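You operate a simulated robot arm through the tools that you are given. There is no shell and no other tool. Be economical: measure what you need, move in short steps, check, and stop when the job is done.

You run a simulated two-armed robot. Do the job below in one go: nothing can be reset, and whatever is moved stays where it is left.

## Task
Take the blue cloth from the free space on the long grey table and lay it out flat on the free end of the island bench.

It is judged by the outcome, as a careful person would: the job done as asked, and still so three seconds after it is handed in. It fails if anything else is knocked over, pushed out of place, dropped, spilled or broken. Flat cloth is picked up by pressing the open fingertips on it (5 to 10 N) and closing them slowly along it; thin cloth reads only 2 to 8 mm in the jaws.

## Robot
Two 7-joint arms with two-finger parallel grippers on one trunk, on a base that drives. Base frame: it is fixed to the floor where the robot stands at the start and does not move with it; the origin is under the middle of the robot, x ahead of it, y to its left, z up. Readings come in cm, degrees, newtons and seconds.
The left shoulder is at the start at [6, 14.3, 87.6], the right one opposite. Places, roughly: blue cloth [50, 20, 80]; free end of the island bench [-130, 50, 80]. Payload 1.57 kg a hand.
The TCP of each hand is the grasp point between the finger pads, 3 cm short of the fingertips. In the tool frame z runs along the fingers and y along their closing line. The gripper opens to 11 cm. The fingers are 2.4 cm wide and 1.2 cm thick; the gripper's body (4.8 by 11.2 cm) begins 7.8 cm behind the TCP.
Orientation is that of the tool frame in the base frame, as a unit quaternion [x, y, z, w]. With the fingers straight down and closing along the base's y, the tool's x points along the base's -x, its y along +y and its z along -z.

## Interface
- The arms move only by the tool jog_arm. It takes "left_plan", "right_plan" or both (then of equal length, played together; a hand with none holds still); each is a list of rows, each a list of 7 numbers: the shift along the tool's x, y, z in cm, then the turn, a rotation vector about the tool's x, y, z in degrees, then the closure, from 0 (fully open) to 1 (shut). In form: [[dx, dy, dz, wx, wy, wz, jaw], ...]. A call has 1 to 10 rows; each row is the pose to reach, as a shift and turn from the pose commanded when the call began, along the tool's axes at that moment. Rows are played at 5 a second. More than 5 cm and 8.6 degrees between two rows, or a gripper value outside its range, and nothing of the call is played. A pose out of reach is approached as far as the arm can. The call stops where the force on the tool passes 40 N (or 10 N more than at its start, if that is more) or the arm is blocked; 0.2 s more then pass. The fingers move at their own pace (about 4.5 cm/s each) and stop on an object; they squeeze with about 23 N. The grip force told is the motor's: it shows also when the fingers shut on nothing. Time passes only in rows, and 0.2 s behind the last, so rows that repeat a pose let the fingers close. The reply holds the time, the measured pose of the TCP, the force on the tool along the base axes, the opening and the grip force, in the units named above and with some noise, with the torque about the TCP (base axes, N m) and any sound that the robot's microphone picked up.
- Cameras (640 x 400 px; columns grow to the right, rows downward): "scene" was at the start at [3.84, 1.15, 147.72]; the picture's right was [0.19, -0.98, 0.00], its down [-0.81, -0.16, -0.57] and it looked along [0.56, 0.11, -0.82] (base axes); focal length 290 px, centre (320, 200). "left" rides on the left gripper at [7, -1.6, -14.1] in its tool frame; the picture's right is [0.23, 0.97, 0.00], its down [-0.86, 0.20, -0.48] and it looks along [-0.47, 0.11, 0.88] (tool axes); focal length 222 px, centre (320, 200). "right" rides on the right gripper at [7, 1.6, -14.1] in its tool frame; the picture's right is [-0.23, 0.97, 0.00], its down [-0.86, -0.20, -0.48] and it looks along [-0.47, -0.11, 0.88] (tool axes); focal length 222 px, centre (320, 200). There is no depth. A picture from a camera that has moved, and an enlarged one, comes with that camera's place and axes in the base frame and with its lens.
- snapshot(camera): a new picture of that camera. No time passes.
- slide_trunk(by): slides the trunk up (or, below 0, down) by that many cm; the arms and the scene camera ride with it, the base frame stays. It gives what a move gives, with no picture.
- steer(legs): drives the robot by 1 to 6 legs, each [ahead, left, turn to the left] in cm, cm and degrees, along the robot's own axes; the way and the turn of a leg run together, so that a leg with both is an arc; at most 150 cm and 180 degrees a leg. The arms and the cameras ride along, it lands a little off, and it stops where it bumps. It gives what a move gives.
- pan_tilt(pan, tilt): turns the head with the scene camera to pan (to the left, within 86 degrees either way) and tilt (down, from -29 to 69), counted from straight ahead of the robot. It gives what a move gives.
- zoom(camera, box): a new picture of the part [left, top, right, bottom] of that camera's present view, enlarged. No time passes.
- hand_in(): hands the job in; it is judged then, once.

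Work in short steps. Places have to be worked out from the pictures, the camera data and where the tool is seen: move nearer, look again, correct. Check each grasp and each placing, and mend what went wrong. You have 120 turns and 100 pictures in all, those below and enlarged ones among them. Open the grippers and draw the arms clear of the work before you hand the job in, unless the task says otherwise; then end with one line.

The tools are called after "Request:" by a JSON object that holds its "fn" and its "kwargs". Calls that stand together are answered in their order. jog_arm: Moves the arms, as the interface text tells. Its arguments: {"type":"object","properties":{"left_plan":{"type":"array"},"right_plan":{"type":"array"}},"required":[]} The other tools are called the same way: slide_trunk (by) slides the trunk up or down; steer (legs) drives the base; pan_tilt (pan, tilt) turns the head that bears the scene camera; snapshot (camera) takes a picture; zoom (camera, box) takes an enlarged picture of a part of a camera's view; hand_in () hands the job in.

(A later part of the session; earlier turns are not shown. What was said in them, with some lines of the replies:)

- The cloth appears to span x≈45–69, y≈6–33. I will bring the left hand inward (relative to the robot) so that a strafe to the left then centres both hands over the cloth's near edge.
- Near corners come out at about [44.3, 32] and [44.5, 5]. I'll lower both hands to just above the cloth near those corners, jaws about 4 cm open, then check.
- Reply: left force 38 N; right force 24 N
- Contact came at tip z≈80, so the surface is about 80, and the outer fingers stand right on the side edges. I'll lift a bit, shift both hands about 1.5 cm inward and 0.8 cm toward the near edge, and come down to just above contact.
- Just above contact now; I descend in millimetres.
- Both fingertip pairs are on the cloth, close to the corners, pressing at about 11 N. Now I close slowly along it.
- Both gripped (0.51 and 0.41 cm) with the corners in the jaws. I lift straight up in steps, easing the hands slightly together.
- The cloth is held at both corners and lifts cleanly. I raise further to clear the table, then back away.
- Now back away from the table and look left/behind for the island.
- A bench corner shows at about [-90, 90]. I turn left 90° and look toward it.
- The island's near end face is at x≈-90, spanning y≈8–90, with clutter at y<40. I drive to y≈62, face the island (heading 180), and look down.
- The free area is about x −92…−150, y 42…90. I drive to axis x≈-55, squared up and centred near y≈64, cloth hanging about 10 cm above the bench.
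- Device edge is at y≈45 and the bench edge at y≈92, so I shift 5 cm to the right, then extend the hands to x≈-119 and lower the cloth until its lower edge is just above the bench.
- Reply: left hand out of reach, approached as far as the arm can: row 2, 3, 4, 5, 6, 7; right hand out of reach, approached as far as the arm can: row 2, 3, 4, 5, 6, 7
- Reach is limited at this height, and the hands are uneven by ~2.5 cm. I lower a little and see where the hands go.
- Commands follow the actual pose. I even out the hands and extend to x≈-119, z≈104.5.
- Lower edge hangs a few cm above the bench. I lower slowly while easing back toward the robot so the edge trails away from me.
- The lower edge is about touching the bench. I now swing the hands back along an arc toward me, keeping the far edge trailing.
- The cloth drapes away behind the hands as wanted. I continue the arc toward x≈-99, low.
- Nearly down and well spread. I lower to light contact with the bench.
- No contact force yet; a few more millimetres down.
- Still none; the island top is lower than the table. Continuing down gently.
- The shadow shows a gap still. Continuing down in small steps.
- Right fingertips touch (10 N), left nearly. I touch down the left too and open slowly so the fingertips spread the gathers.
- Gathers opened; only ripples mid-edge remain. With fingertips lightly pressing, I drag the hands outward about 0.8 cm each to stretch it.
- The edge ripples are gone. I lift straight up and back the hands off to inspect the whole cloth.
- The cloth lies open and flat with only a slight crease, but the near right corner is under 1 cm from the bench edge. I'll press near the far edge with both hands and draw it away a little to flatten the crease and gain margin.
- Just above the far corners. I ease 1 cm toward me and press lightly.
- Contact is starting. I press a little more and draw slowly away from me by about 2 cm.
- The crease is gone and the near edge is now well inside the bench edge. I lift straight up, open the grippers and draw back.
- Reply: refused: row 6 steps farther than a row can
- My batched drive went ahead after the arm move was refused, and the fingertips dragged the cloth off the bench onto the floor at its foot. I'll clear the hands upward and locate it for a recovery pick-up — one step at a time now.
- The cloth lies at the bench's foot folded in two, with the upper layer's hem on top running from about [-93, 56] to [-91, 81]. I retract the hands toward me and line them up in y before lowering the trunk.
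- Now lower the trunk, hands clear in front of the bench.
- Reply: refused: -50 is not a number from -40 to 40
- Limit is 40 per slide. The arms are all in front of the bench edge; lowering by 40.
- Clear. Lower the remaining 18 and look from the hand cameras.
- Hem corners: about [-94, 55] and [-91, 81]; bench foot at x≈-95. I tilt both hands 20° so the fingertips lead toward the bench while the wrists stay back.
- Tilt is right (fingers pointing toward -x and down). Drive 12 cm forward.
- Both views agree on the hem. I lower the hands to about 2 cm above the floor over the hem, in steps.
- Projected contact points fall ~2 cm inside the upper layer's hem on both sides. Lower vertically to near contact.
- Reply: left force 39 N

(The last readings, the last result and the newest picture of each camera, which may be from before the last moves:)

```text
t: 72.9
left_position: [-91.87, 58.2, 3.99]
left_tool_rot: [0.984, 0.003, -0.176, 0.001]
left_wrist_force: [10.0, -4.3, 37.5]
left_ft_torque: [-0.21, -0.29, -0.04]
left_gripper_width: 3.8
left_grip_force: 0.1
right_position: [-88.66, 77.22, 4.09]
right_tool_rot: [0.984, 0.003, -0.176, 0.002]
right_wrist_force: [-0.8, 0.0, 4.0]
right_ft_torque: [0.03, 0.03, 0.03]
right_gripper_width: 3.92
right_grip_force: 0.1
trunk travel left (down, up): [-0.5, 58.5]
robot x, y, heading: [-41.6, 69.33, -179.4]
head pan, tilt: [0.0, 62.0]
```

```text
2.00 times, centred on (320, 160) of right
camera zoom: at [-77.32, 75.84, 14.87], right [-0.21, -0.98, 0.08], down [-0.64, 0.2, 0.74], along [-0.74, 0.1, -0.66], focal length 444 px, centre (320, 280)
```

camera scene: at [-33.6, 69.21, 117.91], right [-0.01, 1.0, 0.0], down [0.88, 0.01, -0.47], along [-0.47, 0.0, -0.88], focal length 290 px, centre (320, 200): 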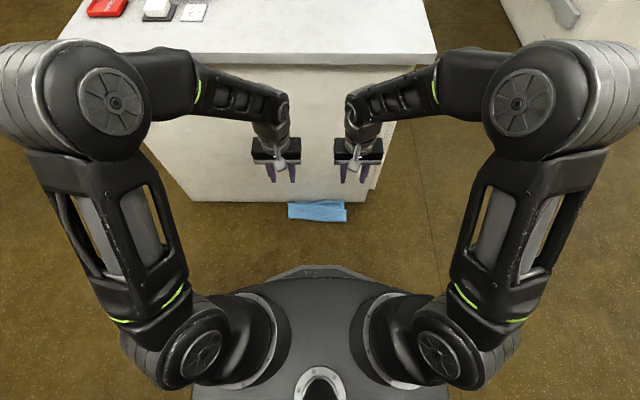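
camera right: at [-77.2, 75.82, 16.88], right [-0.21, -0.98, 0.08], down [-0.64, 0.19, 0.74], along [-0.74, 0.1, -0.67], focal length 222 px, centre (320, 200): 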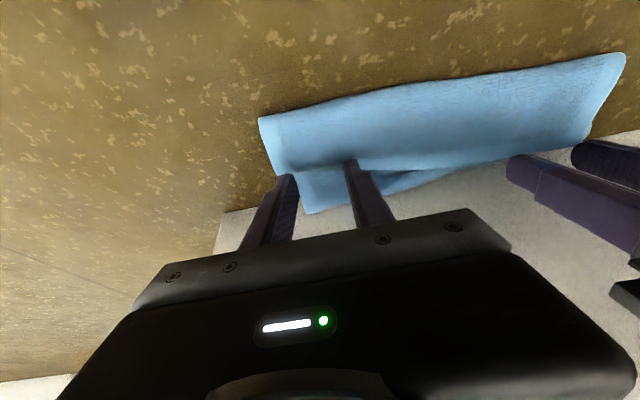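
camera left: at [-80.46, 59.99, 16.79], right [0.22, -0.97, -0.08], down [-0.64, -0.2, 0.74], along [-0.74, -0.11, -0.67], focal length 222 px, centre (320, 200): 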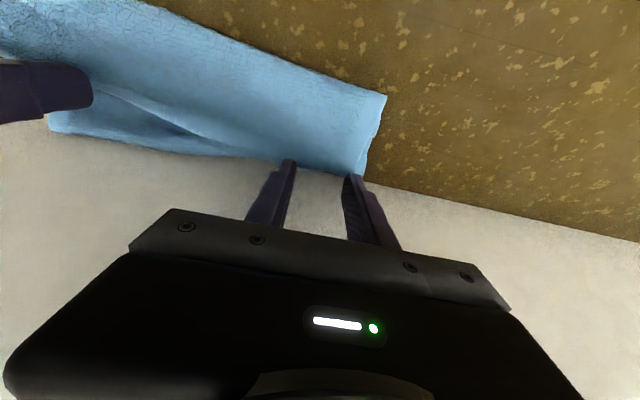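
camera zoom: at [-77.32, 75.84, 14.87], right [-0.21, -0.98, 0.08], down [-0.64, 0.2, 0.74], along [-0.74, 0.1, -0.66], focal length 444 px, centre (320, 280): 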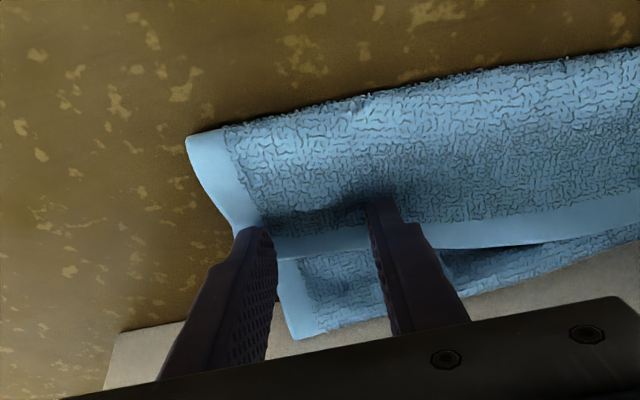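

Clear view now: the left fingers need to come ~1.3 cm toward me and 1 cm inward, the right ~1 cm inward. Lift, shift, and hover.

Request:
{"fn": "jog_arm", "kwargs": {"left_plan": [[-0.51, 0, -1.41, 0, 0, 0, 0.64], [0.71, -1, -1.85, 0, 0, 0, 0.64], [0.71, -1, -1.85, 0, 0, 0, 0.64]], "right_plan": [[-0.51, 0, -1.41, 0, 0, 0, 0.64], [-0.51, 1, -1.41, 0, 0, 0, 0.64], [-0.51, 1, -1.41, 0, 0, 0, 0.64]]}}

Request:
{"fn": "jog_arm", "kwargs": {"left_plan": [[0.3, 0, 0.8, 0, 0, 0, 0.64], [0.41, 0, 1.13, 0, 0, 0, 0.64], [0.41, 0, 1.13, 0, 0, 0, 0.64]], "right_plan": [[0.3, 0, 0.8, 0, 0, 0, 0.64], [0.45, 0, 1.23, 0, 0, 0, 0.64], [0.45, 0, 1.23, 0, 0, 0, 0.64]]}}

Request:
{"fn": "zoom", "kwargs": {"camera": "left", "box": [160, 60, 480, 260]}}

Request:
{"fn": "zoom", "kwargs": {"camera": "right", "box": [160, 60, 480, 260]}}

```text
t: 73.7
left_position: [-90.51, 59.25, 5.27]
left_tool_rot: [0.985, 0.004, -0.173, 0.001]
left_wrist_force: [-0.4, -0.1, -0.2]
left_ft_torque: [-0.01, 0.0, 0.02]
left_gripper_width: 3.94
left_grip_force: 0.0
right_position: [-88.75, 76.31, 5.31]
right_tool_rot: [0.985, 0.004, -0.174, 0.001]
right_wrist_force: [0.2, -0.4, 0.0]
right_ft_torque: [-0.01, 0.04, 0.01]
right_gripper_width: 3.93
right_grip_force: 0.1
trunk travel left (down, up): [-0.5, 58.5]
robot x, y, heading: [-41.92, 69.29, -179.6]
head pan, tilt: [0.0, 62.0]
```

```text
t: 74.5
left_position: [-90.55, 59.44, 4.24]
left_tool_rot: [0.985, 0.004, -0.174, 0.001]
left_wrist_force: [0.3, -0.1, 3.2]
left_ft_torque: [-0.03, 0.0, 0.03]
left_gripper_width: 3.94
left_grip_force: 0.0
right_position: [-88.92, 76.24, 4.04]
right_tool_rot: [0.985, 0.004, -0.175, 0.002]
right_wrist_force: [-1.0, 0.0, 3.9]
right_ft_torque: [0.06, 0.03, 0.01]
right_gripper_width: 3.91
right_grip_force: 0.1
trunk travel left (down, up): [-0.5, 58.5]
robot x, y, heading: [-41.57, 69.07, -179.7]
head pan, tilt: [0.0, 62.0]
```

```text
2.00 times, centred on (320, 160) of left
camera zoom: at [-79.22, 60.97, 14.9], right [0.22, -0.97, -0.08], down [-0.64, -0.2, 0.74], along [-0.74, -0.11, -0.66], focal length 444 px, centre (320, 280)
```

zoom: 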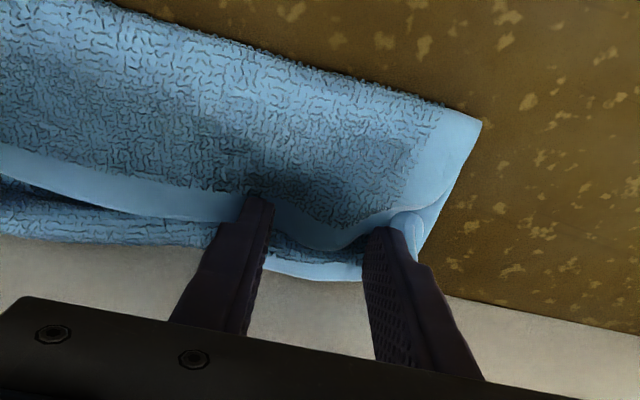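

```text
2.00 times, centred on (320, 160) of right
camera zoom: at [-77.41, 74.86, 14.91], right [-0.21, -0.98, 0.08], down [-0.64, 0.2, 0.74], along [-0.74, 0.1, -0.67], focal length 444 px, centre (320, 280)
```

zoom: 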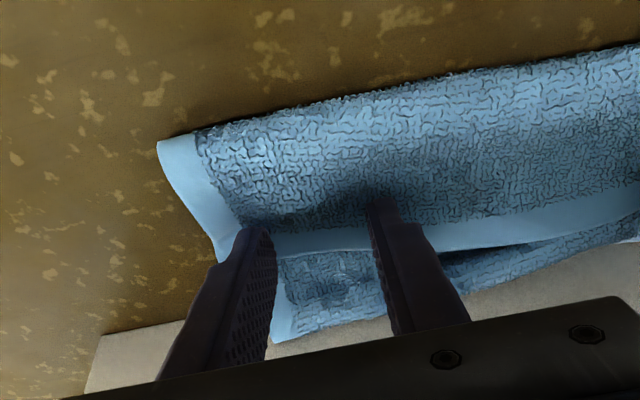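

Right is well placed. The left outer finger is still on the hem corner, so I move the left hand another 1.2 cm toward me and 0.7 cm inward.

Request:
{"fn": "jog_arm", "kwargs": {"left_plan": [[-0.34, 0, -0.94, 0, 0, 0, 0.64], [0.79, -0.7, -1.35, 0, 0, 0, 0.64], [0.79, -0.7, -1.35, 0, 0, 0, 0.64], [1.05, -0.7, -0.63, 0, 0, 0, 0.64], [1.12, -0.7, -0.44, 0, 0, 0, 0.64], [1.12, -0.7, -0.44, 0, 0, 0, 0.64]]}}

Request:
{"fn": "zoom", "kwargs": {"camera": "left", "box": [160, 60, 480, 260]}}

```text
t: 75.9
left_position: [-89.25, 60.08, 4.19]
left_tool_rot: [0.985, 0.004, -0.175, 0.001]
left_wrist_force: [0.4, 1.0, 0.9]
left_ft_torque: [0.01, 0.0, 0.0]
left_gripper_width: 3.97
left_grip_force: 0.1
right_position: [-88.76, 76.17, 4.04]
right_tool_rot: [0.985, 0.003, -0.174, 0.0]
right_wrist_force: [-1.2, 0.3, 3.5]
right_ft_torque: [0.06, 0.03, 0.07]
right_gripper_width: 3.92
right_grip_force: 0.1
trunk travel left (down, up): [-0.5, 58.5]
robot x, y, heading: [-41.5, 69.12, -179.6]
head pan, tilt: [0.0, 62.0]
```

```text
2.00 times, centred on (320, 160) of left
camera zoom: at [-77.92, 61.78, 14.87], right [0.22, -0.97, -0.08], down [-0.64, -0.2, 0.74], along [-0.74, -0.11, -0.66], focal length 444 px, centre (320, 280)
```

zoom: 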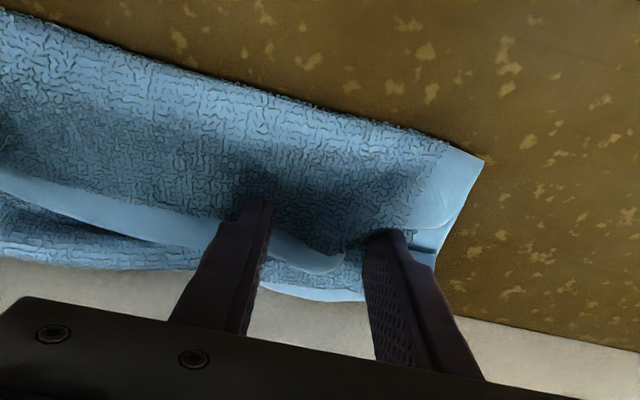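

Both left fingertips are now on the upper layer. Press slightly more and close slowly on both hands.

Request:
{"fn": "jog_arm", "kwargs": {"left_plan": [[0.04, 0, 0.12, 0, 0, 0, 0.64], [0.05, 0, 0.14, 0, 0, 0, 0.68], [0.05, 0, 0.14, 0, 0, 0, 0.73], [0.05, 0, 0.14, 0, 0, 0, 0.78], [0.05, 0, 0.14, 0, 0, 0, 0.83], [0.05, 0, 0.14, 0, 0, 0, 0.88], [0.05, 0, 0.14, 0, 0, 0, 0.93], [0.05, 0, 0.14, 0, 0, 0, 0.97], [0.05, 0, 0.14, 0, 0, 0, 1], [0.05, 0, 0.14, 0, 0, 0, 1]], "right_plan": [[0.02, 0, 0.06, 0, 0, 0, 0.64], [0.02, 0, 0.06, 0, 0, 0, 0.68], [0.02, 0, 0.06, 0, 0, 0, 0.73], [0.02, 0, 0.06, 0, 0, 0, 0.78], [0.02, 0, 0.06, 0, 0, 0, 0.83], [0.02, 0, 0.06, 0, 0, 0, 0.88], [0.02, 0, 0.06, 0, 0, 0, 0.93], [0.02, 0, 0.06, 0, 0, 0, 0.97], [0.02, 0, 0.06, 0, 0, 0, 1], [0.02, 0, 0.06, 0, 0, 0, 1]]}}

Request:
{"fn": "zoom", "kwargs": {"camera": "left", "box": [160, 60, 480, 260]}}

Request:
{"fn": "zoom", "kwargs": {"camera": "right", "box": [160, 60, 480, 260]}}

```text
t: 78.1
left_position: [-89.41, 60.01, 3.93]
left_tool_rot: [0.985, 0.003, -0.175, -0.001]
left_wrist_force: [0.5, 4.5, 1.3]
left_ft_torque: [0.13, 0.0, 0.0]
left_gripper_width: 0.48
left_grip_force: 23.0
right_position: [-88.81, 76.26, 3.94]
right_tool_rot: [0.985, 0.003, -0.173, 0.001]
right_wrist_force: [-0.9, -1.7, 2.2]
right_ft_torque: [-0.06, 0.01, 0.02]
right_gripper_width: 0.39
right_grip_force: 22.3
trunk travel left (down, up): [-0.5, 58.5]
robot x, y, heading: [-41.43, 69.23, -179.7]
head pan, tilt: [0.0, 62.0]
```

```text
2.00 times, centred on (320, 160) of left
camera zoom: at [-77.99, 61.76, 14.72], right [0.22, -0.97, -0.08], down [-0.64, -0.2, 0.74], along [-0.74, -0.11, -0.66], focal length 444 px, centre (320, 280)
```

zoom: 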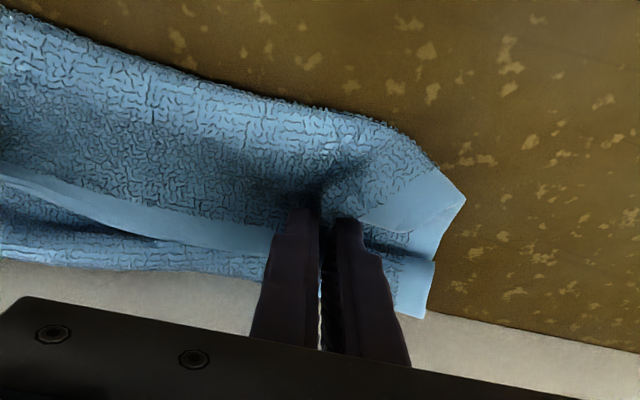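

```text
2.00 times, centred on (320, 160) of right
camera zoom: at [-77.41, 74.85, 14.8], right [-0.21, -0.98, 0.08], down [-0.64, 0.2, 0.74], along [-0.74, 0.1, -0.67], focal length 444 px, centre (320, 280)
```

zoom: 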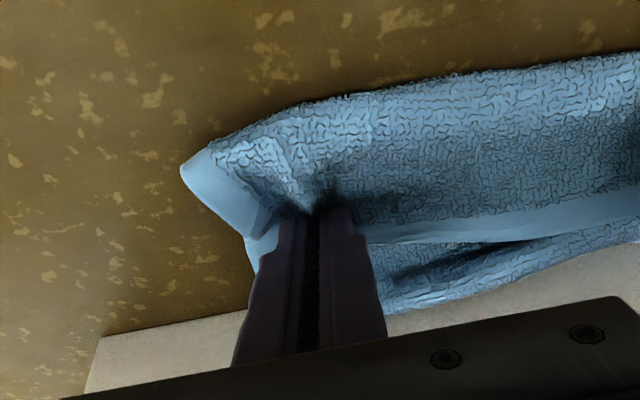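

Both jaws hold thin cloth (0.48, 0.39). Lift 12 cm, easing back from the bench, and check.

Request:
{"fn": "jog_arm", "kwargs": {"left_plan": [[0, 0, -1.5, 0, 0, 0, 1], [0.2, 0, -3, 0, 0, 0, 1], [0.3, 0, -5, 0, 0, 0, 1], [0.4, 0, -7, 0, 0, 0, 1], [0.5, 0, -9, 0, 0, 0, 1], [0.6, 0, -11, 0, 0, 0, 1], [0.7, 0, -13, 0, 0, 0, 1]], "right_plan": [[0, 0, -1.5, 0, 0, 0, 1], [0.2, 0, -3, 0, 0, 0, 1], [0.3, 0, -5, 0, 0, 0, 1], [0.4, 0, -7, 0, 0, 0, 1], [0.5, 0, -9, 0, 0, 0, 1], [0.6, 0, -11, 0, 0, 0, 1], [0.7, 0, -13, 0, 0, 0, 1]]}}

Request:
{"fn": "snapshot", "kwargs": {"camera": "left"}}

Request:
{"fn": "snapshot", "kwargs": {"camera": "right"}}

Request:
{"fn": "snapshot", "kwargs": {"camera": "scene"}}

```text
t: 79.7
left_position: [-84.11, 60.1, 15.9]
left_tool_rot: [0.985, 0.003, -0.174, 0.001]
left_wrist_force: [0.5, 4.6, -0.1]
left_ft_torque: [0.12, -0.03, -0.05]
left_gripper_width: 0.5
left_grip_force: 23.1
right_position: [-83.92, 76.22, 15.89]
right_tool_rot: [0.985, 0.005, -0.173, 0.002]
right_wrist_force: [-0.5, -4.9, -0.6]
right_ft_torque: [-0.13, 0.01, 0.06]
right_gripper_width: 0.39
right_grip_force: 22.6
trunk travel left (down, up): [-0.5, 58.5]
robot x, y, heading: [-41.93, 69.47, -180.1]
head pan, tilt: [0.0, 62.0]
```

```text
35 pictures are left
camera left: at [-72.74, 61.82, 26.73], right [0.22, -0.97, -0.08], down [-0.64, -0.2, 0.74], along [-0.74, -0.11, -0.67], focal length 222 px, centre (320, 200)
```

left: 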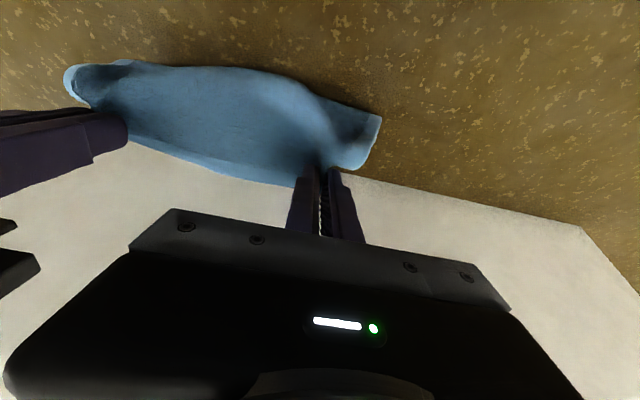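

```text
34 pictures are left
camera right: at [-72.36, 74.93, 26.73], right [-0.21, -0.98, 0.08], down [-0.64, 0.19, 0.74], along [-0.74, 0.1, -0.67], focal length 222 px, centre (320, 200)
```

right: 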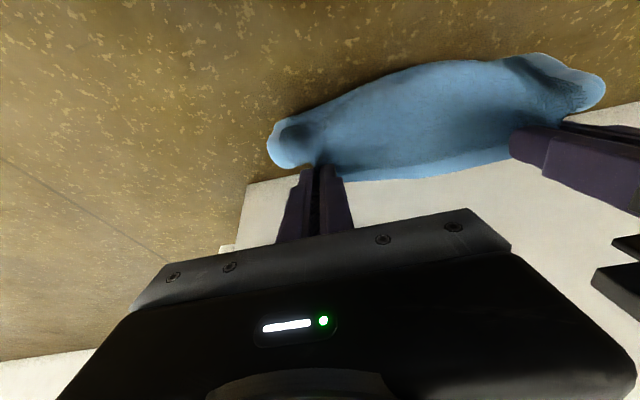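

```text
33 pictures are left
camera scene: at [-45.41, 69.12, 99.9], right [-0.01, 1.0, 0.0], down [0.88, 0.01, -0.47], along [-0.47, 0.0, -0.88], focal length 290 px, centre (320, 200)
```

scene: 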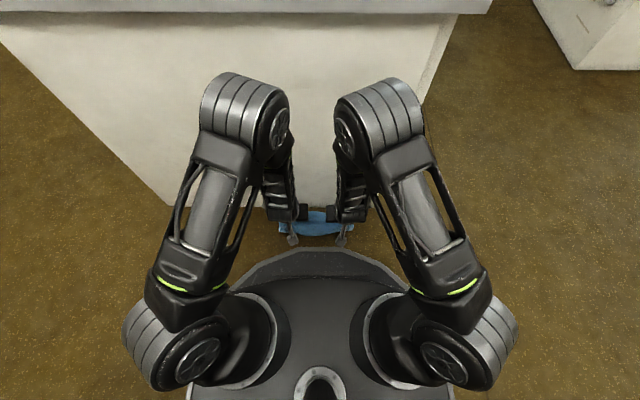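

The cloth hangs from both hands at its top hem. I back away from the bench and raise the trunk.

Request:
{"fn": "steer", "kwargs": {"legs": [[-15, 0, 0]]}}

Request:
{"fn": "slide_trunk", "kwargs": {"by": 40}}

Request:
{"fn": "slide_trunk", "kwargs": {"by": 18}}

```text
t: 81.1
left_position: [-69.12, 60.31, 15.97]
left_tool_rot: [0.985, 0.002, -0.175, 0.0]
left_wrist_force: [-0.9, 3.4, -0.2]
left_ft_torque: [0.12, 0.01, -0.01]
left_gripper_width: 0.49
left_grip_force: 22.7
right_position: [-68.93, 76.55, 15.88]
right_tool_rot: [0.985, 0.004, -0.174, 0.001]
right_wrist_force: [-0.4, -4.2, -0.5]
right_ft_torque: [-0.13, -0.01, 0.01]
right_gripper_width: 0.37
right_grip_force: 22.8
trunk travel left (down, up): [-0.5, 58.5]
robot x, y, heading: [-26.65, 69.38, -179.5]
head pan, tilt: [0.0, 62.0]
```

```text
t: 84.9
left_position: [-69.13, 60.27, 55.86]
left_tool_rot: [0.985, 0.003, -0.175, 0.001]
left_wrist_force: [-0.5, 4.0, 0.0]
left_ft_torque: [0.12, 0.0, -0.04]
left_gripper_width: 0.47
left_grip_force: 23.2
right_position: [-68.85, 76.41, 55.91]
right_tool_rot: [0.985, 0.004, -0.174, 0.001]
right_wrist_force: [-0.2, -4.5, 0.6]
right_ft_torque: [-0.12, 0.0, 0.02]
right_gripper_width: 0.39
right_grip_force: 22.9
trunk travel left (down, up): [-40.5, 18.5]
robot x, y, heading: [-26.57, 69.72, -179.7]
head pan, tilt: [0.0, 62.0]
```

```text
t: 86.9
left_position: [-69.16, 60.15, 73.93]
left_tool_rot: [0.985, 0.003, -0.174, 0.0]
left_wrist_force: [-0.1, 3.0, 0.5]
left_ft_torque: [0.13, -0.01, 0.0]
left_gripper_width: 0.48
left_grip_force: 22.7
right_position: [-68.81, 76.4, 73.89]
right_tool_rot: [0.985, 0.003, -0.173, 0.0]
right_wrist_force: [-0.3, -4.3, 0.5]
right_ft_torque: [-0.11, 0.03, 0.01]
right_gripper_width: 0.37
right_grip_force: 22.7
trunk travel left (down, up): [-58.5, 0.5]
robot x, y, heading: [-26.72, 69.63, -179.7]
head pan, tilt: [0.0, 62.0]
```

Now raise the arms vertically by 36 cm.

Request:
{"fn": "jog_arm", "kwargs": {"left_plan": [[-1.37, 0, -3.76, 0, 0, 0, 1], [-2.74, 0, -7.52, 0, 0, 0, 1], [-4.1, 0, -11.28, 0, 0, 0, 1], [-5.47, 0, -15.04, 0, 0, 0, 1], [-6.84, 0, -18.8, 0, 0, 0, 1], [-8.2, 0, -22.55, 0, 0, 0, 1], [-9.58, 0, -26.3, 0, 0, 0, 1], [-10.94, 0, -30.07, 0, 0, 0, 1], [-12.3, 0, -33.8, 0, 0, 0, 1]], "right_plan": [[-1.37, 0, -3.76, 0, 0, 0, 1], [-2.74, 0, -7.52, 0, 0, 0, 1], [-4.1, 0, -11.28, 0, 0, 0, 1], [-5.47, 0, -15.04, 0, 0, 0, 1], [-6.84, 0, -18.8, 0, 0, 0, 1], [-8.2, 0, -22.55, 0, 0, 0, 1], [-9.58, 0, -26.3, 0, 0, 0, 1], [-10.94, 0, -30.07, 0, 0, 0, 1], [-12.3, 0, -33.8, 0, 0, 0, 1]]}}

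Request:
{"fn": "pan_tilt", "kwargs": {"pan": 0, "tilt": 52}}

Request:
{"fn": "snapshot", "kwargs": {"camera": "scene"}}

Request:
{"fn": "snapshot", "kwargs": {"camera": "right"}}

```text
t: 88.9
left_position: [-69.03, 60.23, 110.04]
left_tool_rot: [0.985, 0.004, -0.173, 0.0]
left_wrist_force: [-0.1, 2.4, -1.3]
left_ft_torque: [0.07, 0.02, -0.01]
left_gripper_width: 0.48
left_grip_force: 22.6
right_position: [-68.69, 76.31, 110.05]
right_tool_rot: [0.985, 0.003, -0.174, 0.0]
right_wrist_force: [-0.2, -2.8, 0.7]
right_ft_torque: [-0.09, 0.04, 0.04]
right_gripper_width: 0.36
right_grip_force: 23.4
trunk travel left (down, up): [-58.5, 0.5]
robot x, y, heading: [-26.84, 69.92, -179.4]
head pan, tilt: [0.0, 62.0]
```

```text
t: 89.7
left_position: [-69.09, 60.24, 109.98]
left_tool_rot: [0.984, 0.003, -0.176, 0.001]
left_wrist_force: [0.6, 1.9, -0.2]
left_ft_torque: [0.07, -0.01, 0.01]
left_gripper_width: 0.49
left_grip_force: 23.0
right_position: [-68.78, 76.16, 110.03]
right_tool_rot: [0.985, 0.004, -0.173, 0.002]
right_wrist_force: [0.2, -3.3, 0.4]
right_ft_torque: [-0.1, 0.01, 0.05]
right_gripper_width: 0.4
right_grip_force: 22.5
trunk travel left (down, up): [-58.5, 0.5]
robot x, y, heading: [-26.58, 69.3, -179.7]
head pan, tilt: [0.0, 52.0]
```

```text
32 pictures are left
camera scene: at [-31.46, 69.23, 159.12], right [-0.01, 1.0, 0.0], down [0.79, 0.01, -0.62], along [-0.62, 0.0, -0.79], focal length 290 px, centre (320, 200)
```

scene: 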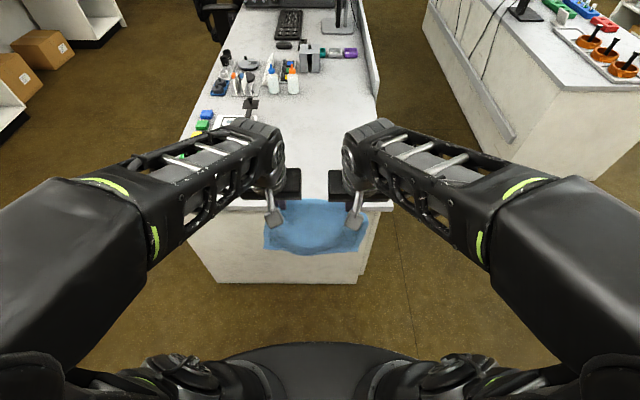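

```text
31 pictures are left
camera right: at [-57.32, 74.82, 120.89], right [-0.21, -0.98, 0.08], down [-0.64, 0.2, 0.74], along [-0.74, 0.1, -0.67], focal length 222 px, centre (320, 200)
```

right: 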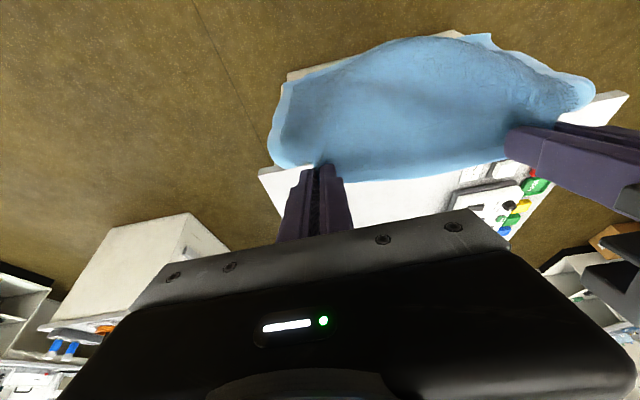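

The cloth hangs open, its body on my side of the fingers. So this time I lay the lower edge near me and move the hands away. First straighten the hands and drive up to the bench.

Request:
{"fn": "jog_arm", "kwargs": {"left_plan": [[0, 0, 0, 0, 7, 0, 1], [0, 0, 0, 0, 14, 0, 1], [0, 0, 0, 0, 20, 0, 1]], "right_plan": [[0, 0, 0, 0, 7, 0, 1], [0, 0, 0, 0, 14, 0, 1], [0, 0, 0, 0, 20, 0, 1]]}}

Request:
{"fn": "steer", "kwargs": {"legs": [[28, 0, 0]]}}

Request:
{"fn": "zoom", "kwargs": {"camera": "scene", "box": [200, 120, 440, 270]}}

Request:
{"fn": "snapshot", "kwargs": {"camera": "left"}}

```text
t: 90.5
left_position: [-69.27, 60.28, 109.88]
left_tool_rot: [1.0, 0.003, 0.001, -0.001]
left_wrist_force: [0.3, 2.8, -0.5]
left_ft_torque: [0.09, -0.03, 0.0]
left_gripper_width: 0.5
left_grip_force: 23.1
right_position: [-68.93, 76.27, 109.87]
right_tool_rot: [1.0, 0.003, 0.002, 0.001]
right_wrist_force: [-0.6, -3.8, 0.4]
right_ft_torque: [-0.1, -0.02, -0.01]
right_gripper_width: 0.38
right_grip_force: 22.6
trunk travel left (down, up): [-58.5, 0.5]
robot x, y, heading: [-26.65, 69.59, -179.7]
head pan, tilt: [0.0, 52.0]
```

```text
t: 92.4
left_position: [-97.24, 59.57, 109.9]
left_tool_rot: [1.0, 0.007, 0.0, 0.0]
left_wrist_force: [-0.3, 4.0, -0.6]
left_ft_torque: [0.1, -0.02, -0.02]
left_gripper_width: 0.47
left_grip_force: 22.6
right_position: [-96.92, 75.69, 109.82]
right_tool_rot: [1.0, 0.007, 0.0, 0.0]
right_wrist_force: [0.4, -3.7, -0.8]
right_ft_torque: [-0.13, 0.0, -0.07]
right_gripper_width: 0.39
right_grip_force: 22.7
trunk travel left (down, up): [-58.5, 0.5]
robot x, y, heading: [-54.61, 69.37, -179.1]
head pan, tilt: [0.0, 52.0]
```

```text
2.67 times, centred on (320, 195) of scene
camera zoom: at [-59.58, 68.89, 159.12], right [-0.01, 1.0, 0.0], down [0.79, 0.01, -0.61], along [-0.61, -0.01, -0.79], focal length 772 px, centre (320, 213)
```

zoom: 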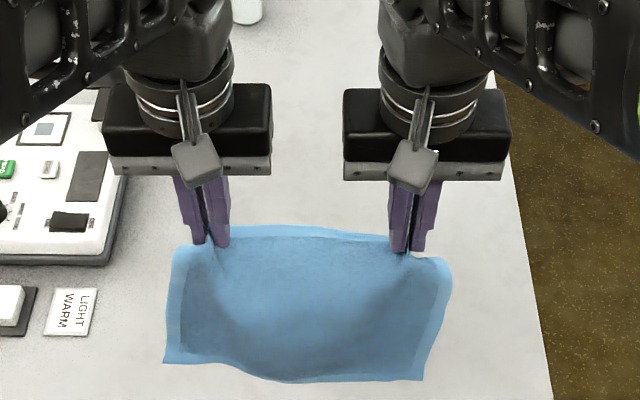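

```text
29 pictures are left
camera left: at [-90.19, 61.31, 123.95], right [0.24, -0.97, 0.0], down [-0.85, -0.21, 0.48], along [-0.46, -0.11, -0.88], focal length 222 px, centre (320, 200)
```

left: 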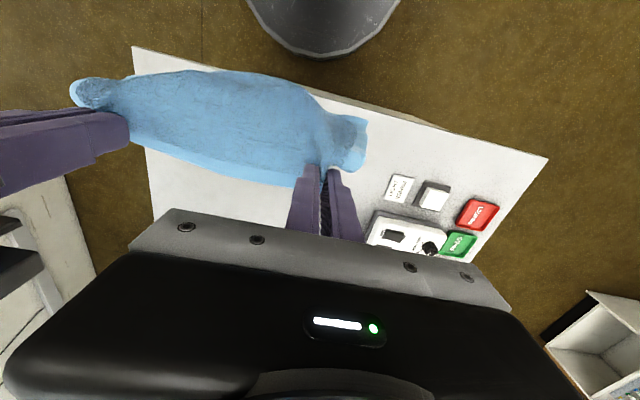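

I move the hands to x≈-102 and lower until the bottom edge is just above the bench.

Request:
{"fn": "jog_arm", "kwargs": {"left_plan": [[-2.5, 0, 0, 0, 0, 0, 1], [-5, 0, 1.5, 0, 0, 0, 1], [-5, 0, 4, 0, 0, 0, 1], [-5, 0, 6.5, 0, 0, 0, 1], [-5, 0, 8.5, 0, 0, 0, 1], [-5, 0, 8.5, 0, 0, 0, 1]], "right_plan": [[-2.5, 0, 0, 0, 0, 0, 1], [-5, 0, 1.5, 0, 0, 0, 1], [-5.3, 0, 4, 0, 0, 0, 1], [-5.3, 0, 6.5, 0, 0, 0, 1], [-5.3, 0, 8.5, 0, 0, 0, 1], [-5.3, 0, 8.5, 0, 0, 0, 1]]}}

Request:
{"fn": "zoom", "kwargs": {"camera": "scene", "box": [200, 150, 440, 300]}}

```text
t: 93.8
left_position: [-102.1, 59.74, 101.55]
left_tool_rot: [1.0, 0.006, -0.002, 0.0]
left_wrist_force: [-0.3, 1.6, 0.1]
left_ft_torque: [0.06, 0.01, 0.0]
left_gripper_width: 0.45
left_grip_force: 22.9
right_position: [-102.13, 75.57, 101.56]
right_tool_rot: [1.0, 0.007, 0.0, 0.001]
right_wrist_force: [0.4, -2.5, 0.3]
right_ft_torque: [-0.07, 0.03, 0.03]
right_gripper_width: 0.4
right_grip_force: 22.7
trunk travel left (down, up): [-58.5, 0.5]
robot x, y, heading: [-54.48, 69.0, -179.2]
head pan, tilt: [0.0, 52.0]
```

```text
2.67 times, centred on (320, 225) of scene
camera zoom: at [-59.44, 68.89, 159.13], right [-0.01, 1.0, 0.0], down [0.79, 0.01, -0.62], along [-0.62, -0.01, -0.79], focal length 772 px, centre (320, 133)
```

zoom: 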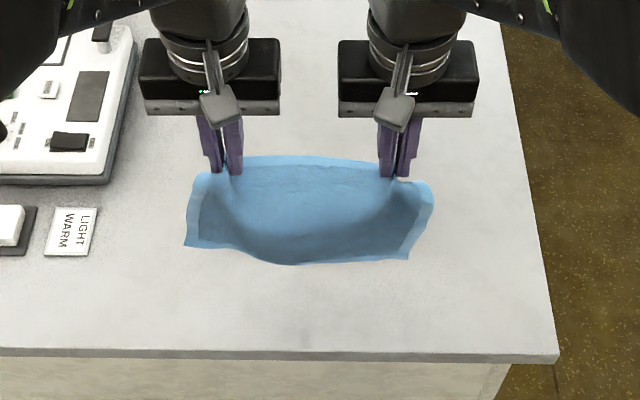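

Lower edge is still several cm up. Lower further, with a slight forward drift so the edge trails toward me.

Request:
{"fn": "jog_arm", "kwargs": {"left_plan": [[0, 0, 1.2, 0, 0, 0, 1], [-0.2, 0, 2.4, 0, 0, 0, 1], [-0.5, 0, 3.6, 0, 0, 0, 1], [-0.9, 0, 4.8, 0, 0, 0, 1], [-1.5, 0, 6, 0, 0, 0, 1]], "right_plan": [[0, 0, 1.2, 0, 0, 0, 1], [-0.2, 0, 2.4, 0, 0, 0, 1], [-0.5, 0, 3.6, 0, 0, 0, 1], [-0.9, 0, 4.8, 0, 0, 0, 1], [-1.5, 0, 6, 0, 0, 0, 1]]}}

Request:
{"fn": "zoom", "kwargs": {"camera": "scene", "box": [200, 150, 440, 300]}}

```text
t: 95.0
left_position: [-103.75, 59.54, 95.5]
left_tool_rot: [1.0, 0.008, 0.0, -0.001]
left_wrist_force: [0.0, 2.8, 0.2]
left_ft_torque: [0.09, -0.02, 0.03]
left_gripper_width: 0.48
left_grip_force: 23.3
right_position: [-103.69, 75.5, 95.39]
right_tool_rot: [1.0, 0.007, 0.0, 0.001]
right_wrist_force: [0.3, -3.6, -0.3]
right_ft_torque: [-0.07, 0.01, -0.06]
right_gripper_width: 0.38
right_grip_force: 23.3
trunk travel left (down, up): [-58.5, 0.5]
robot x, y, heading: [-55.17, 69.09, -179.2]
head pan, tilt: [0.0, 52.0]
```

```text
2.67 times, centred on (320, 225) of scene
camera zoom: at [-59.55, 68.89, 159.13], right [-0.01, 1.0, 0.0], down [0.79, 0.01, -0.62], along [-0.61, -0.01, -0.79], focal length 772 px, centre (320, 133)
```

zoom: 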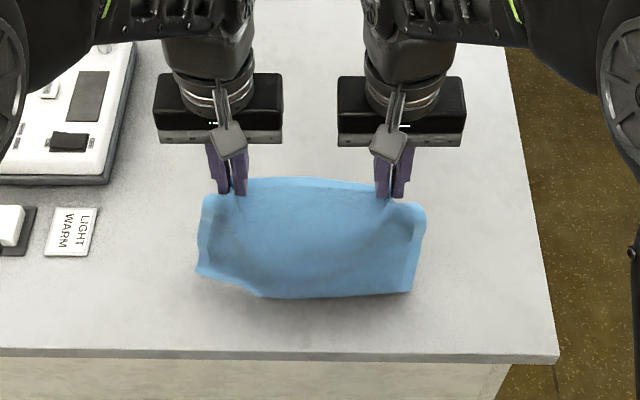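

Just about to touch at x≈-99. Now arc the hands away and down.

Request:
{"fn": "jog_arm", "kwargs": {"left_plan": [[-0.2, 0, 1.2, 0, 0, 0, 1], [-0.8, 0, 2.4, 0, 0, 0, 1], [-2.2, 0, 3.4, 0, 0, 0, 1], [-4, 0, 4.4, 0, 0, 0, 1], [-5.8, 0, 5.6, 0, 0, 0, 1], [-7.5, 0, 7, 0, 0, 0, 1]], "right_plan": [[-0.2, 0, 1.2, 0, 0, 0, 1], [-0.8, 0, 2.4, 0, 0, 0, 1], [-2.2, 0, 3.4, 0, 0, 0, 1], [-4, 0, 4.4, 0, 0, 0, 1], [-5.8, 0, 5.6, 0, 0, 0, 1], [-7.5, 0, 7, 0, 0, 0, 1]]}}

Request:
{"fn": "zoom", "kwargs": {"camera": "scene", "box": [200, 150, 440, 300]}}

```text
t: 96.4
left_position: [-111.31, 59.47, 88.59]
left_tool_rot: [1.0, 0.007, 0.0, -0.001]
left_wrist_force: [-0.2, 3.6, -0.1]
left_ft_torque: [0.13, -0.01, 0.03]
left_gripper_width: 0.47
left_grip_force: 22.8
right_position: [-111.29, 75.49, 88.46]
right_tool_rot: [1.0, 0.006, 0.0, 0.001]
right_wrist_force: [-0.2, -3.5, 1.1]
right_ft_torque: [-0.1, 0.04, -0.01]
right_gripper_width: 0.37
right_grip_force: 22.9
trunk travel left (down, up): [-58.5, 0.5]
robot x, y, heading: [-54.7, 69.13, -179.0]
head pan, tilt: [0.0, 52.0]
```

```text
2.67 times, centred on (320, 225) of scene
camera zoom: at [-59.58, 68.89, 159.13], right [-0.01, 1.0, 0.0], down [0.79, 0.01, -0.61], along [-0.61, -0.01, -0.79], focal length 772 px, centre (320, 133)
```

zoom: 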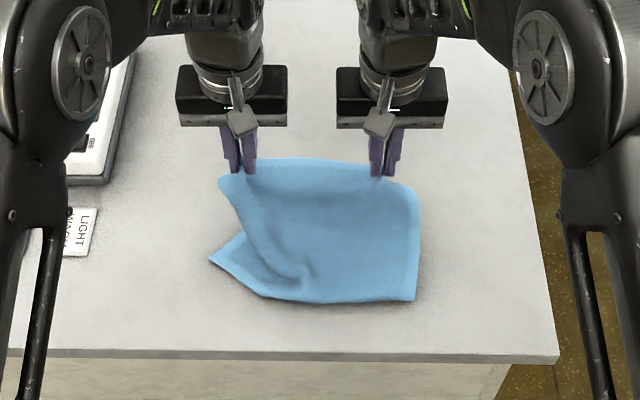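

The near-left corner is curling. Pulling the hands further away while lowering should drag it out straight.

Request:
{"fn": "jog_arm", "kwargs": {"left_plan": [[-2, 0.2, 0.5, 0, 0, 0, 1], [-4, 0.4, 1, 0, 0, 0, 1], [-6, 0.6, 1.8, 0, 0, 0, 1], [-8, 0.6, 3, 0, 0, 0, 1], [-9.5, 0.6, 4.2, 0, 0, 0, 1]], "right_plan": [[-2, 0, 0.5, 0, 0, 0, 1], [-4, 0, 1, 0, 0, 0, 1], [-6, 0, 1.8, 0, 0, 0, 1], [-8, 0, 3, 0, 0, 0, 1], [-9.5, 0, 4.2, 0, 0, 0, 1]]}}

Request:
{"fn": "zoom", "kwargs": {"camera": "scene", "box": [200, 130, 440, 280]}}

```text
t: 97.6
left_position: [-120.71, 58.82, 84.38]
left_tool_rot: [1.0, 0.006, 0.0, -0.002]
left_wrist_force: [-0.3, 9.2, -0.5]
left_ft_torque: [0.28, -0.03, 0.06]
left_gripper_width: 0.5
left_grip_force: 23.0
right_position: [-120.55, 75.33, 84.25]
right_tool_rot: [1.0, 0.008, 0.0, 0.001]
right_wrist_force: [0.1, -8.8, 1.0]
right_ft_torque: [-0.32, -0.01, -0.03]
right_gripper_width: 0.4
right_grip_force: 23.1
trunk travel left (down, up): [-58.5, 0.5]
robot x, y, heading: [-54.76, 68.97, -179.1]
head pan, tilt: [0.0, 52.0]
```

```text
2.67 times, centred on (320, 205) of scene
camera zoom: at [-59.57, 68.89, 159.13], right [-0.01, 1.0, 0.0], down [0.79, 0.01, -0.61], along [-0.61, -0.01, -0.79], focal length 772 px, centre (320, 187)
```

zoom: 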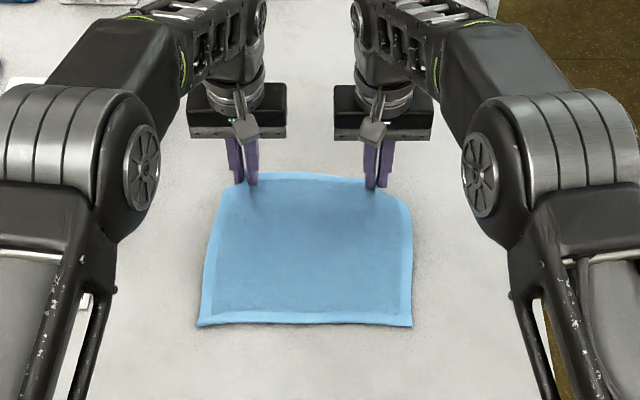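

It pulled out straight and flat. Now lower the hands almost to the bench.

Request:
{"fn": "jog_arm", "kwargs": {"left_plan": [[-0.3, -0.3, 1.5, 0, 0, 0, 1], [-0.5, -0.3, 3, 0, 0, 0, 1], [-0.5, -0.3, 4.2, 0, 0, 0, 1], [-0.5, -0.3, 4.6, 0, 0, 0, 1], [-0.5, -0.3, 4.6, 0, 0, 0, 1]], "right_plan": [[-0.3, 0, 1.5, 0, 0, 0, 1], [-0.5, 0, 3, 0, 0, 0, 1], [-0.5, 0, 4.2, 0, 0, 0, 1], [-0.5, 0, 4.5, 0, 0, 0, 1], [-0.5, 0, 4.5, 0, 0, 0, 1]]}}

```text
t: 98.8
left_position: [-121.09, 59.14, 79.85]
left_tool_rot: [1.0, 0.007, -0.001, -0.001]
left_wrist_force: [-0.1, 7.0, 0.5]
left_ft_torque: [0.21, 0.01, 0.04]
left_gripper_width: 0.48
left_grip_force: 22.6
right_position: [-121.15, 75.41, 79.72]
right_tool_rot: [1.0, 0.007, -0.001, 0.001]
right_wrist_force: [-0.5, -6.7, 5.0]
right_ft_torque: [-0.22, -0.05, -0.03]
right_gripper_width: 0.37
right_grip_force: 23.1
trunk travel left (down, up): [-58.5, 0.5]
robot x, y, heading: [-54.4, 69.28, -179.1]
head pan, tilt: [0.0, 52.0]
```

Right is touching lightly. I bring the left down a touch and open both slowly.

Request:
{"fn": "jog_arm", "kwargs": {"left_plan": [[0, 0, 0.25, 0, 0, 0, 1], [0, 0, 0.25, 0, 0, 0, 0.95], [0, 0, 0.25, 0, 0, 0, 0.9], [0, 0, 0.25, 0, 0, 0, 0.85], [0, 0, 0.25, 0, 0, 0, 0.8], [0, 0, 0.25, 0, 0, 0, 0.75], [0, 0, 0.25, 0, 0, 0, 0.7], [0, 0, 0.25, 0, 0, 0, 0.66], [0, 0, 0.25, 0, 0, 0, 0.62], [0, 0, 0.25, 0, 0, 0, 0.62]], "right_plan": [[0, 0, 0.05, 0, 0, 0, 1], [0, 0, 0.05, 0, 0, 0, 0.95], [0, 0, 0.05, 0, 0, 0, 0.9], [0, 0, 0.05, 0, 0, 0, 0.85], [0, 0, 0.05, 0, 0, 0, 0.8], [0, 0, 0.05, 0, 0, 0, 0.75], [0, 0, 0.05, 0, 0, 0, 0.7], [0, 0, 0.05, 0, 0, 0, 0.66], [0, 0, 0.05, 0, 0, 0, 0.62], [0, 0, 0.05, 0, 0, 0, 0.62]]}}

Request:
{"fn": "snapshot", "kwargs": {"camera": "left"}}

Request:
{"fn": "snapshot", "kwargs": {"camera": "right"}}

```text
t: 101.0
left_position: [-121.12, 58.98, 79.49]
left_tool_rot: [1.0, 0.007, -0.001, 0.0]
left_wrist_force: [-0.5, -0.6, 0.1]
left_ft_torque: [-0.03, 0.02, -0.01]
left_gripper_width: 4.18
left_grip_force: 0.1
right_position: [-121.08, 75.46, 79.59]
right_tool_rot: [1.0, 0.007, 0.0, 0.0]
right_wrist_force: [-0.2, 0.3, -1.2]
right_ft_torque: [0.01, 0.0, -0.01]
right_gripper_width: 4.18
right_grip_force: 0.1
trunk travel left (down, up): [-58.5, 0.5]
robot x, y, heading: [-54.78, 68.98, -179.2]
head pan, tilt: [0.0, 52.0]
```

```text
24 pictures are left
camera left: at [-114.17, 60.71, 93.55], right [0.24, -0.97, 0.0], down [-0.85, -0.21, 0.48], along [-0.47, -0.11, -0.88], focal length 222 px, centre (320, 200)
```

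left: 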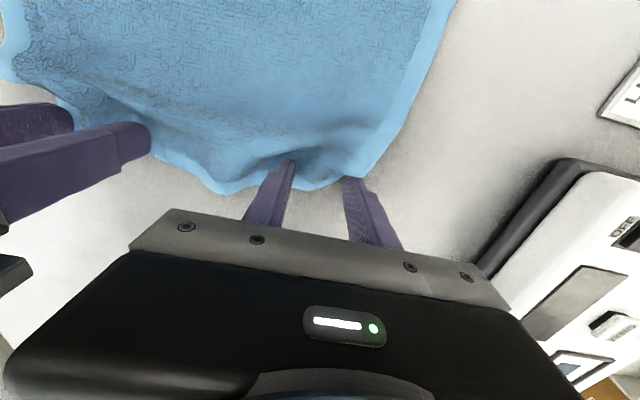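

```text
23 pictures are left
camera right: at [-114.04, 74.06, 93.78], right [-0.21, -0.98, 0.0], down [-0.86, 0.19, 0.48], along [-0.47, 0.1, -0.88], focal length 222 px, centre (320, 200)
```

right: 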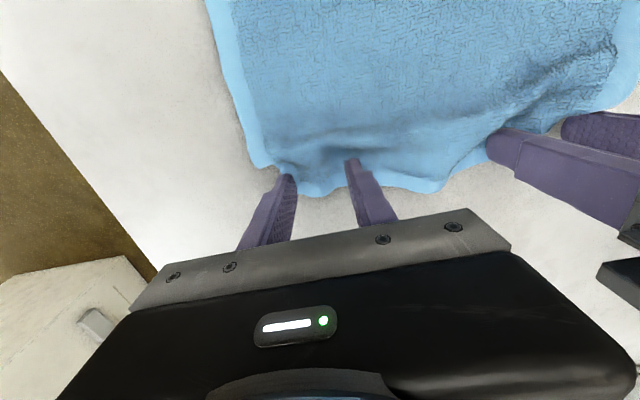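

Released. I lift the hands straight up and inspect the far edge.

Request:
{"fn": "jog_arm", "kwargs": {"left_plan": [[0, 0, -1, 0, 0, 0, 0.62], [0, 0, -3, 0, 0, 0, 0.62], [0, 0, -7, 0, 0, 0, 0.62], [0, 3, -10, 0, 0, 0, 0.62], [0, 6, -13, 0, 0, 0, 0.62], [3, 7, -15, 0, 0, 0, 0.62], [6, 7, -17, 0, 0, 0, 0.62], [10, 7, -18, 0, 0, 0, 0.62]], "right_plan": [[0, 0, -1, 0, 0, 0, 0.62], [0, 0, -3, 0, 0, 0, 0.62], [0, 0, -7, 0, 0, 0, 0.62], [0, -3, -10, 0, 0, 0, 0.62], [0, -6, -13, 0, 0, 0, 0.62], [3, -9, -15, 0, 0, 0, 0.62], [6, -9, -17, 0, 0, 0, 0.62], [10, -9, -18, 0, 0, 0, 0.62]]}}

Request:
{"fn": "zoom", "kwargs": {"camera": "scene", "box": [240, 160, 400, 260]}}

Request:
{"fn": "snapshot", "kwargs": {"camera": "right"}}

```text
t: 102.8
left_position: [-110.82, 52.02, 97.65]
left_tool_rot: [1.0, 0.006, -0.002, -0.002]
left_wrist_force: [-0.9, 0.3, 0.5]
left_ft_torque: [-0.02, 0.03, 0.01]
left_gripper_width: 4.19
left_grip_force: 0.0
right_position: [-110.92, 84.5, 97.89]
right_tool_rot: [1.0, 0.007, -0.001, 0.001]
right_wrist_force: [0.6, -1.4, 0.3]
right_ft_torque: [0.0, 0.07, -0.01]
right_gripper_width: 4.19
right_grip_force: 0.0
trunk travel left (down, up): [-58.5, 0.5]
robot x, y, heading: [-54.75, 69.24, -179.2]
head pan, tilt: [0.0, 52.0]
```

```text
4.00 times, centred on (320, 210) of scene
camera zoom: at [-59.15, 68.93, 159.13], right [-0.01, 1.0, 0.0], down [0.79, 0.01, -0.62], along [-0.62, -0.01, -0.79], focal length 1158 px, centre (320, 160)
```

zoom: 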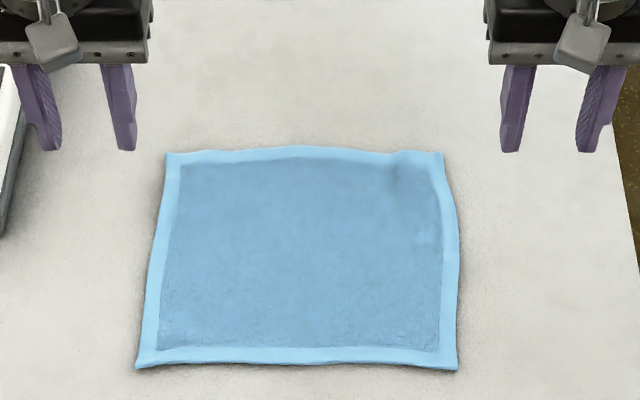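

```text
21 pictures are left
camera right: at [-103.87, 83.16, 111.96], right [-0.21, -0.98, 0.0], down [-0.86, 0.19, 0.48], along [-0.47, 0.1, -0.88], focal length 222 px, centre (320, 200)
```

right: 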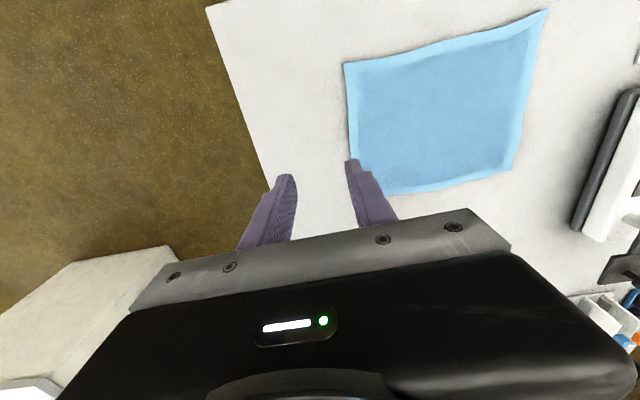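

The cloth is fully flat, all four hems showing, x≈-103…-125, well inside the bench. The hands are 17 cm above it; I open the grippers and raise a little, alone in this step.

Request:
{"fn": "jog_arm", "kwargs": {"left_plan": [[3, 0, -2, 0, 0, 0, 0.3], [6, 0, -4, 0, 0, 0, 0], [9, 0, -5, 0, 0, 0, 0], [9, 0, -5, 0, 0, 0, 0]], "right_plan": [[3, 0, -2, 0, 0, 0, 0.3], [6, 0, -4, 0, 0, 0, 0], [9, 0, -5, 0, 0, 0, 0], [9, 0, -5, 0, 0, 0, 0]]}}

```text
t: 103.8
left_position: [-101.92, 52.41, 102.41]
left_tool_rot: [1.0, 0.006, 0.0, 0.0]
left_wrist_force: [0.0, 0.3, 0.1]
left_ft_torque: [0.01, -0.04, 0.02]
left_gripper_width: 11.01
left_grip_force: 0.0
right_position: [-102.35, 84.58, 102.55]
right_tool_rot: [1.0, 0.008, 0.001, 0.0]
right_wrist_force: [0.6, 0.7, -0.1]
right_ft_torque: [-0.01, -0.04, 0.01]
right_gripper_width: 11.03
right_grip_force: 0.1
trunk travel left (down, up): [-58.5, 0.5]
robot x, y, heading: [-54.66, 69.26, -179.3]
head pan, tilt: [0.0, 52.0]
```

Hands are open at z≈102, confirmed well clear; now back the base off.

Request:
{"fn": "steer", "kwargs": {"legs": [[-28, 0, 0]]}}

Request:
{"fn": "snapshot", "kwargs": {"camera": "scene"}}

```text
t: 105.8
left_position: [-73.84, 52.56, 102.39]
left_tool_rot: [1.0, 0.008, -0.001, 0.0]
left_wrist_force: [0.6, -0.2, 0.6]
left_ft_torque: [0.0, 0.02, 0.02]
left_gripper_width: 10.98
left_grip_force: 0.1
right_position: [-74.35, 85.0, 102.63]
right_tool_rot: [1.0, 0.009, -0.001, 0.0]
right_wrist_force: [0.6, 0.2, -0.1]
right_ft_torque: [-0.02, 0.0, 0.02]
right_gripper_width: 10.99
right_grip_force: 0.1
trunk travel left (down, up): [-58.5, 0.5]
robot x, y, heading: [-26.98, 69.54, -178.9]
head pan, tilt: [0.0, 52.0]
```

```text
20 pictures are left
camera scene: at [-31.45, 69.32, 159.13], right [-0.02, 1.0, 0.0], down [0.79, 0.01, -0.62], along [-0.62, -0.01, -0.79], focal length 290 px, centre (320, 200)
```

scene: 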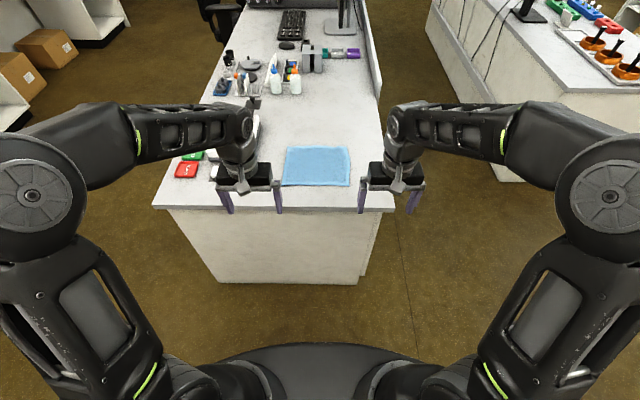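

The cloth lies flat on the free end of the island, nothing else has moved, and the arms are clear. I hand in.

Request:
{"fn": "hand_in", "kwargs": {}}

```text
The job is handed in.
```

The blue cloth lies flat on the free end of the island bench with nothing else disturbed, but partway through I dragged it onto the floor by mistake and had to pick it up and lay it out again.
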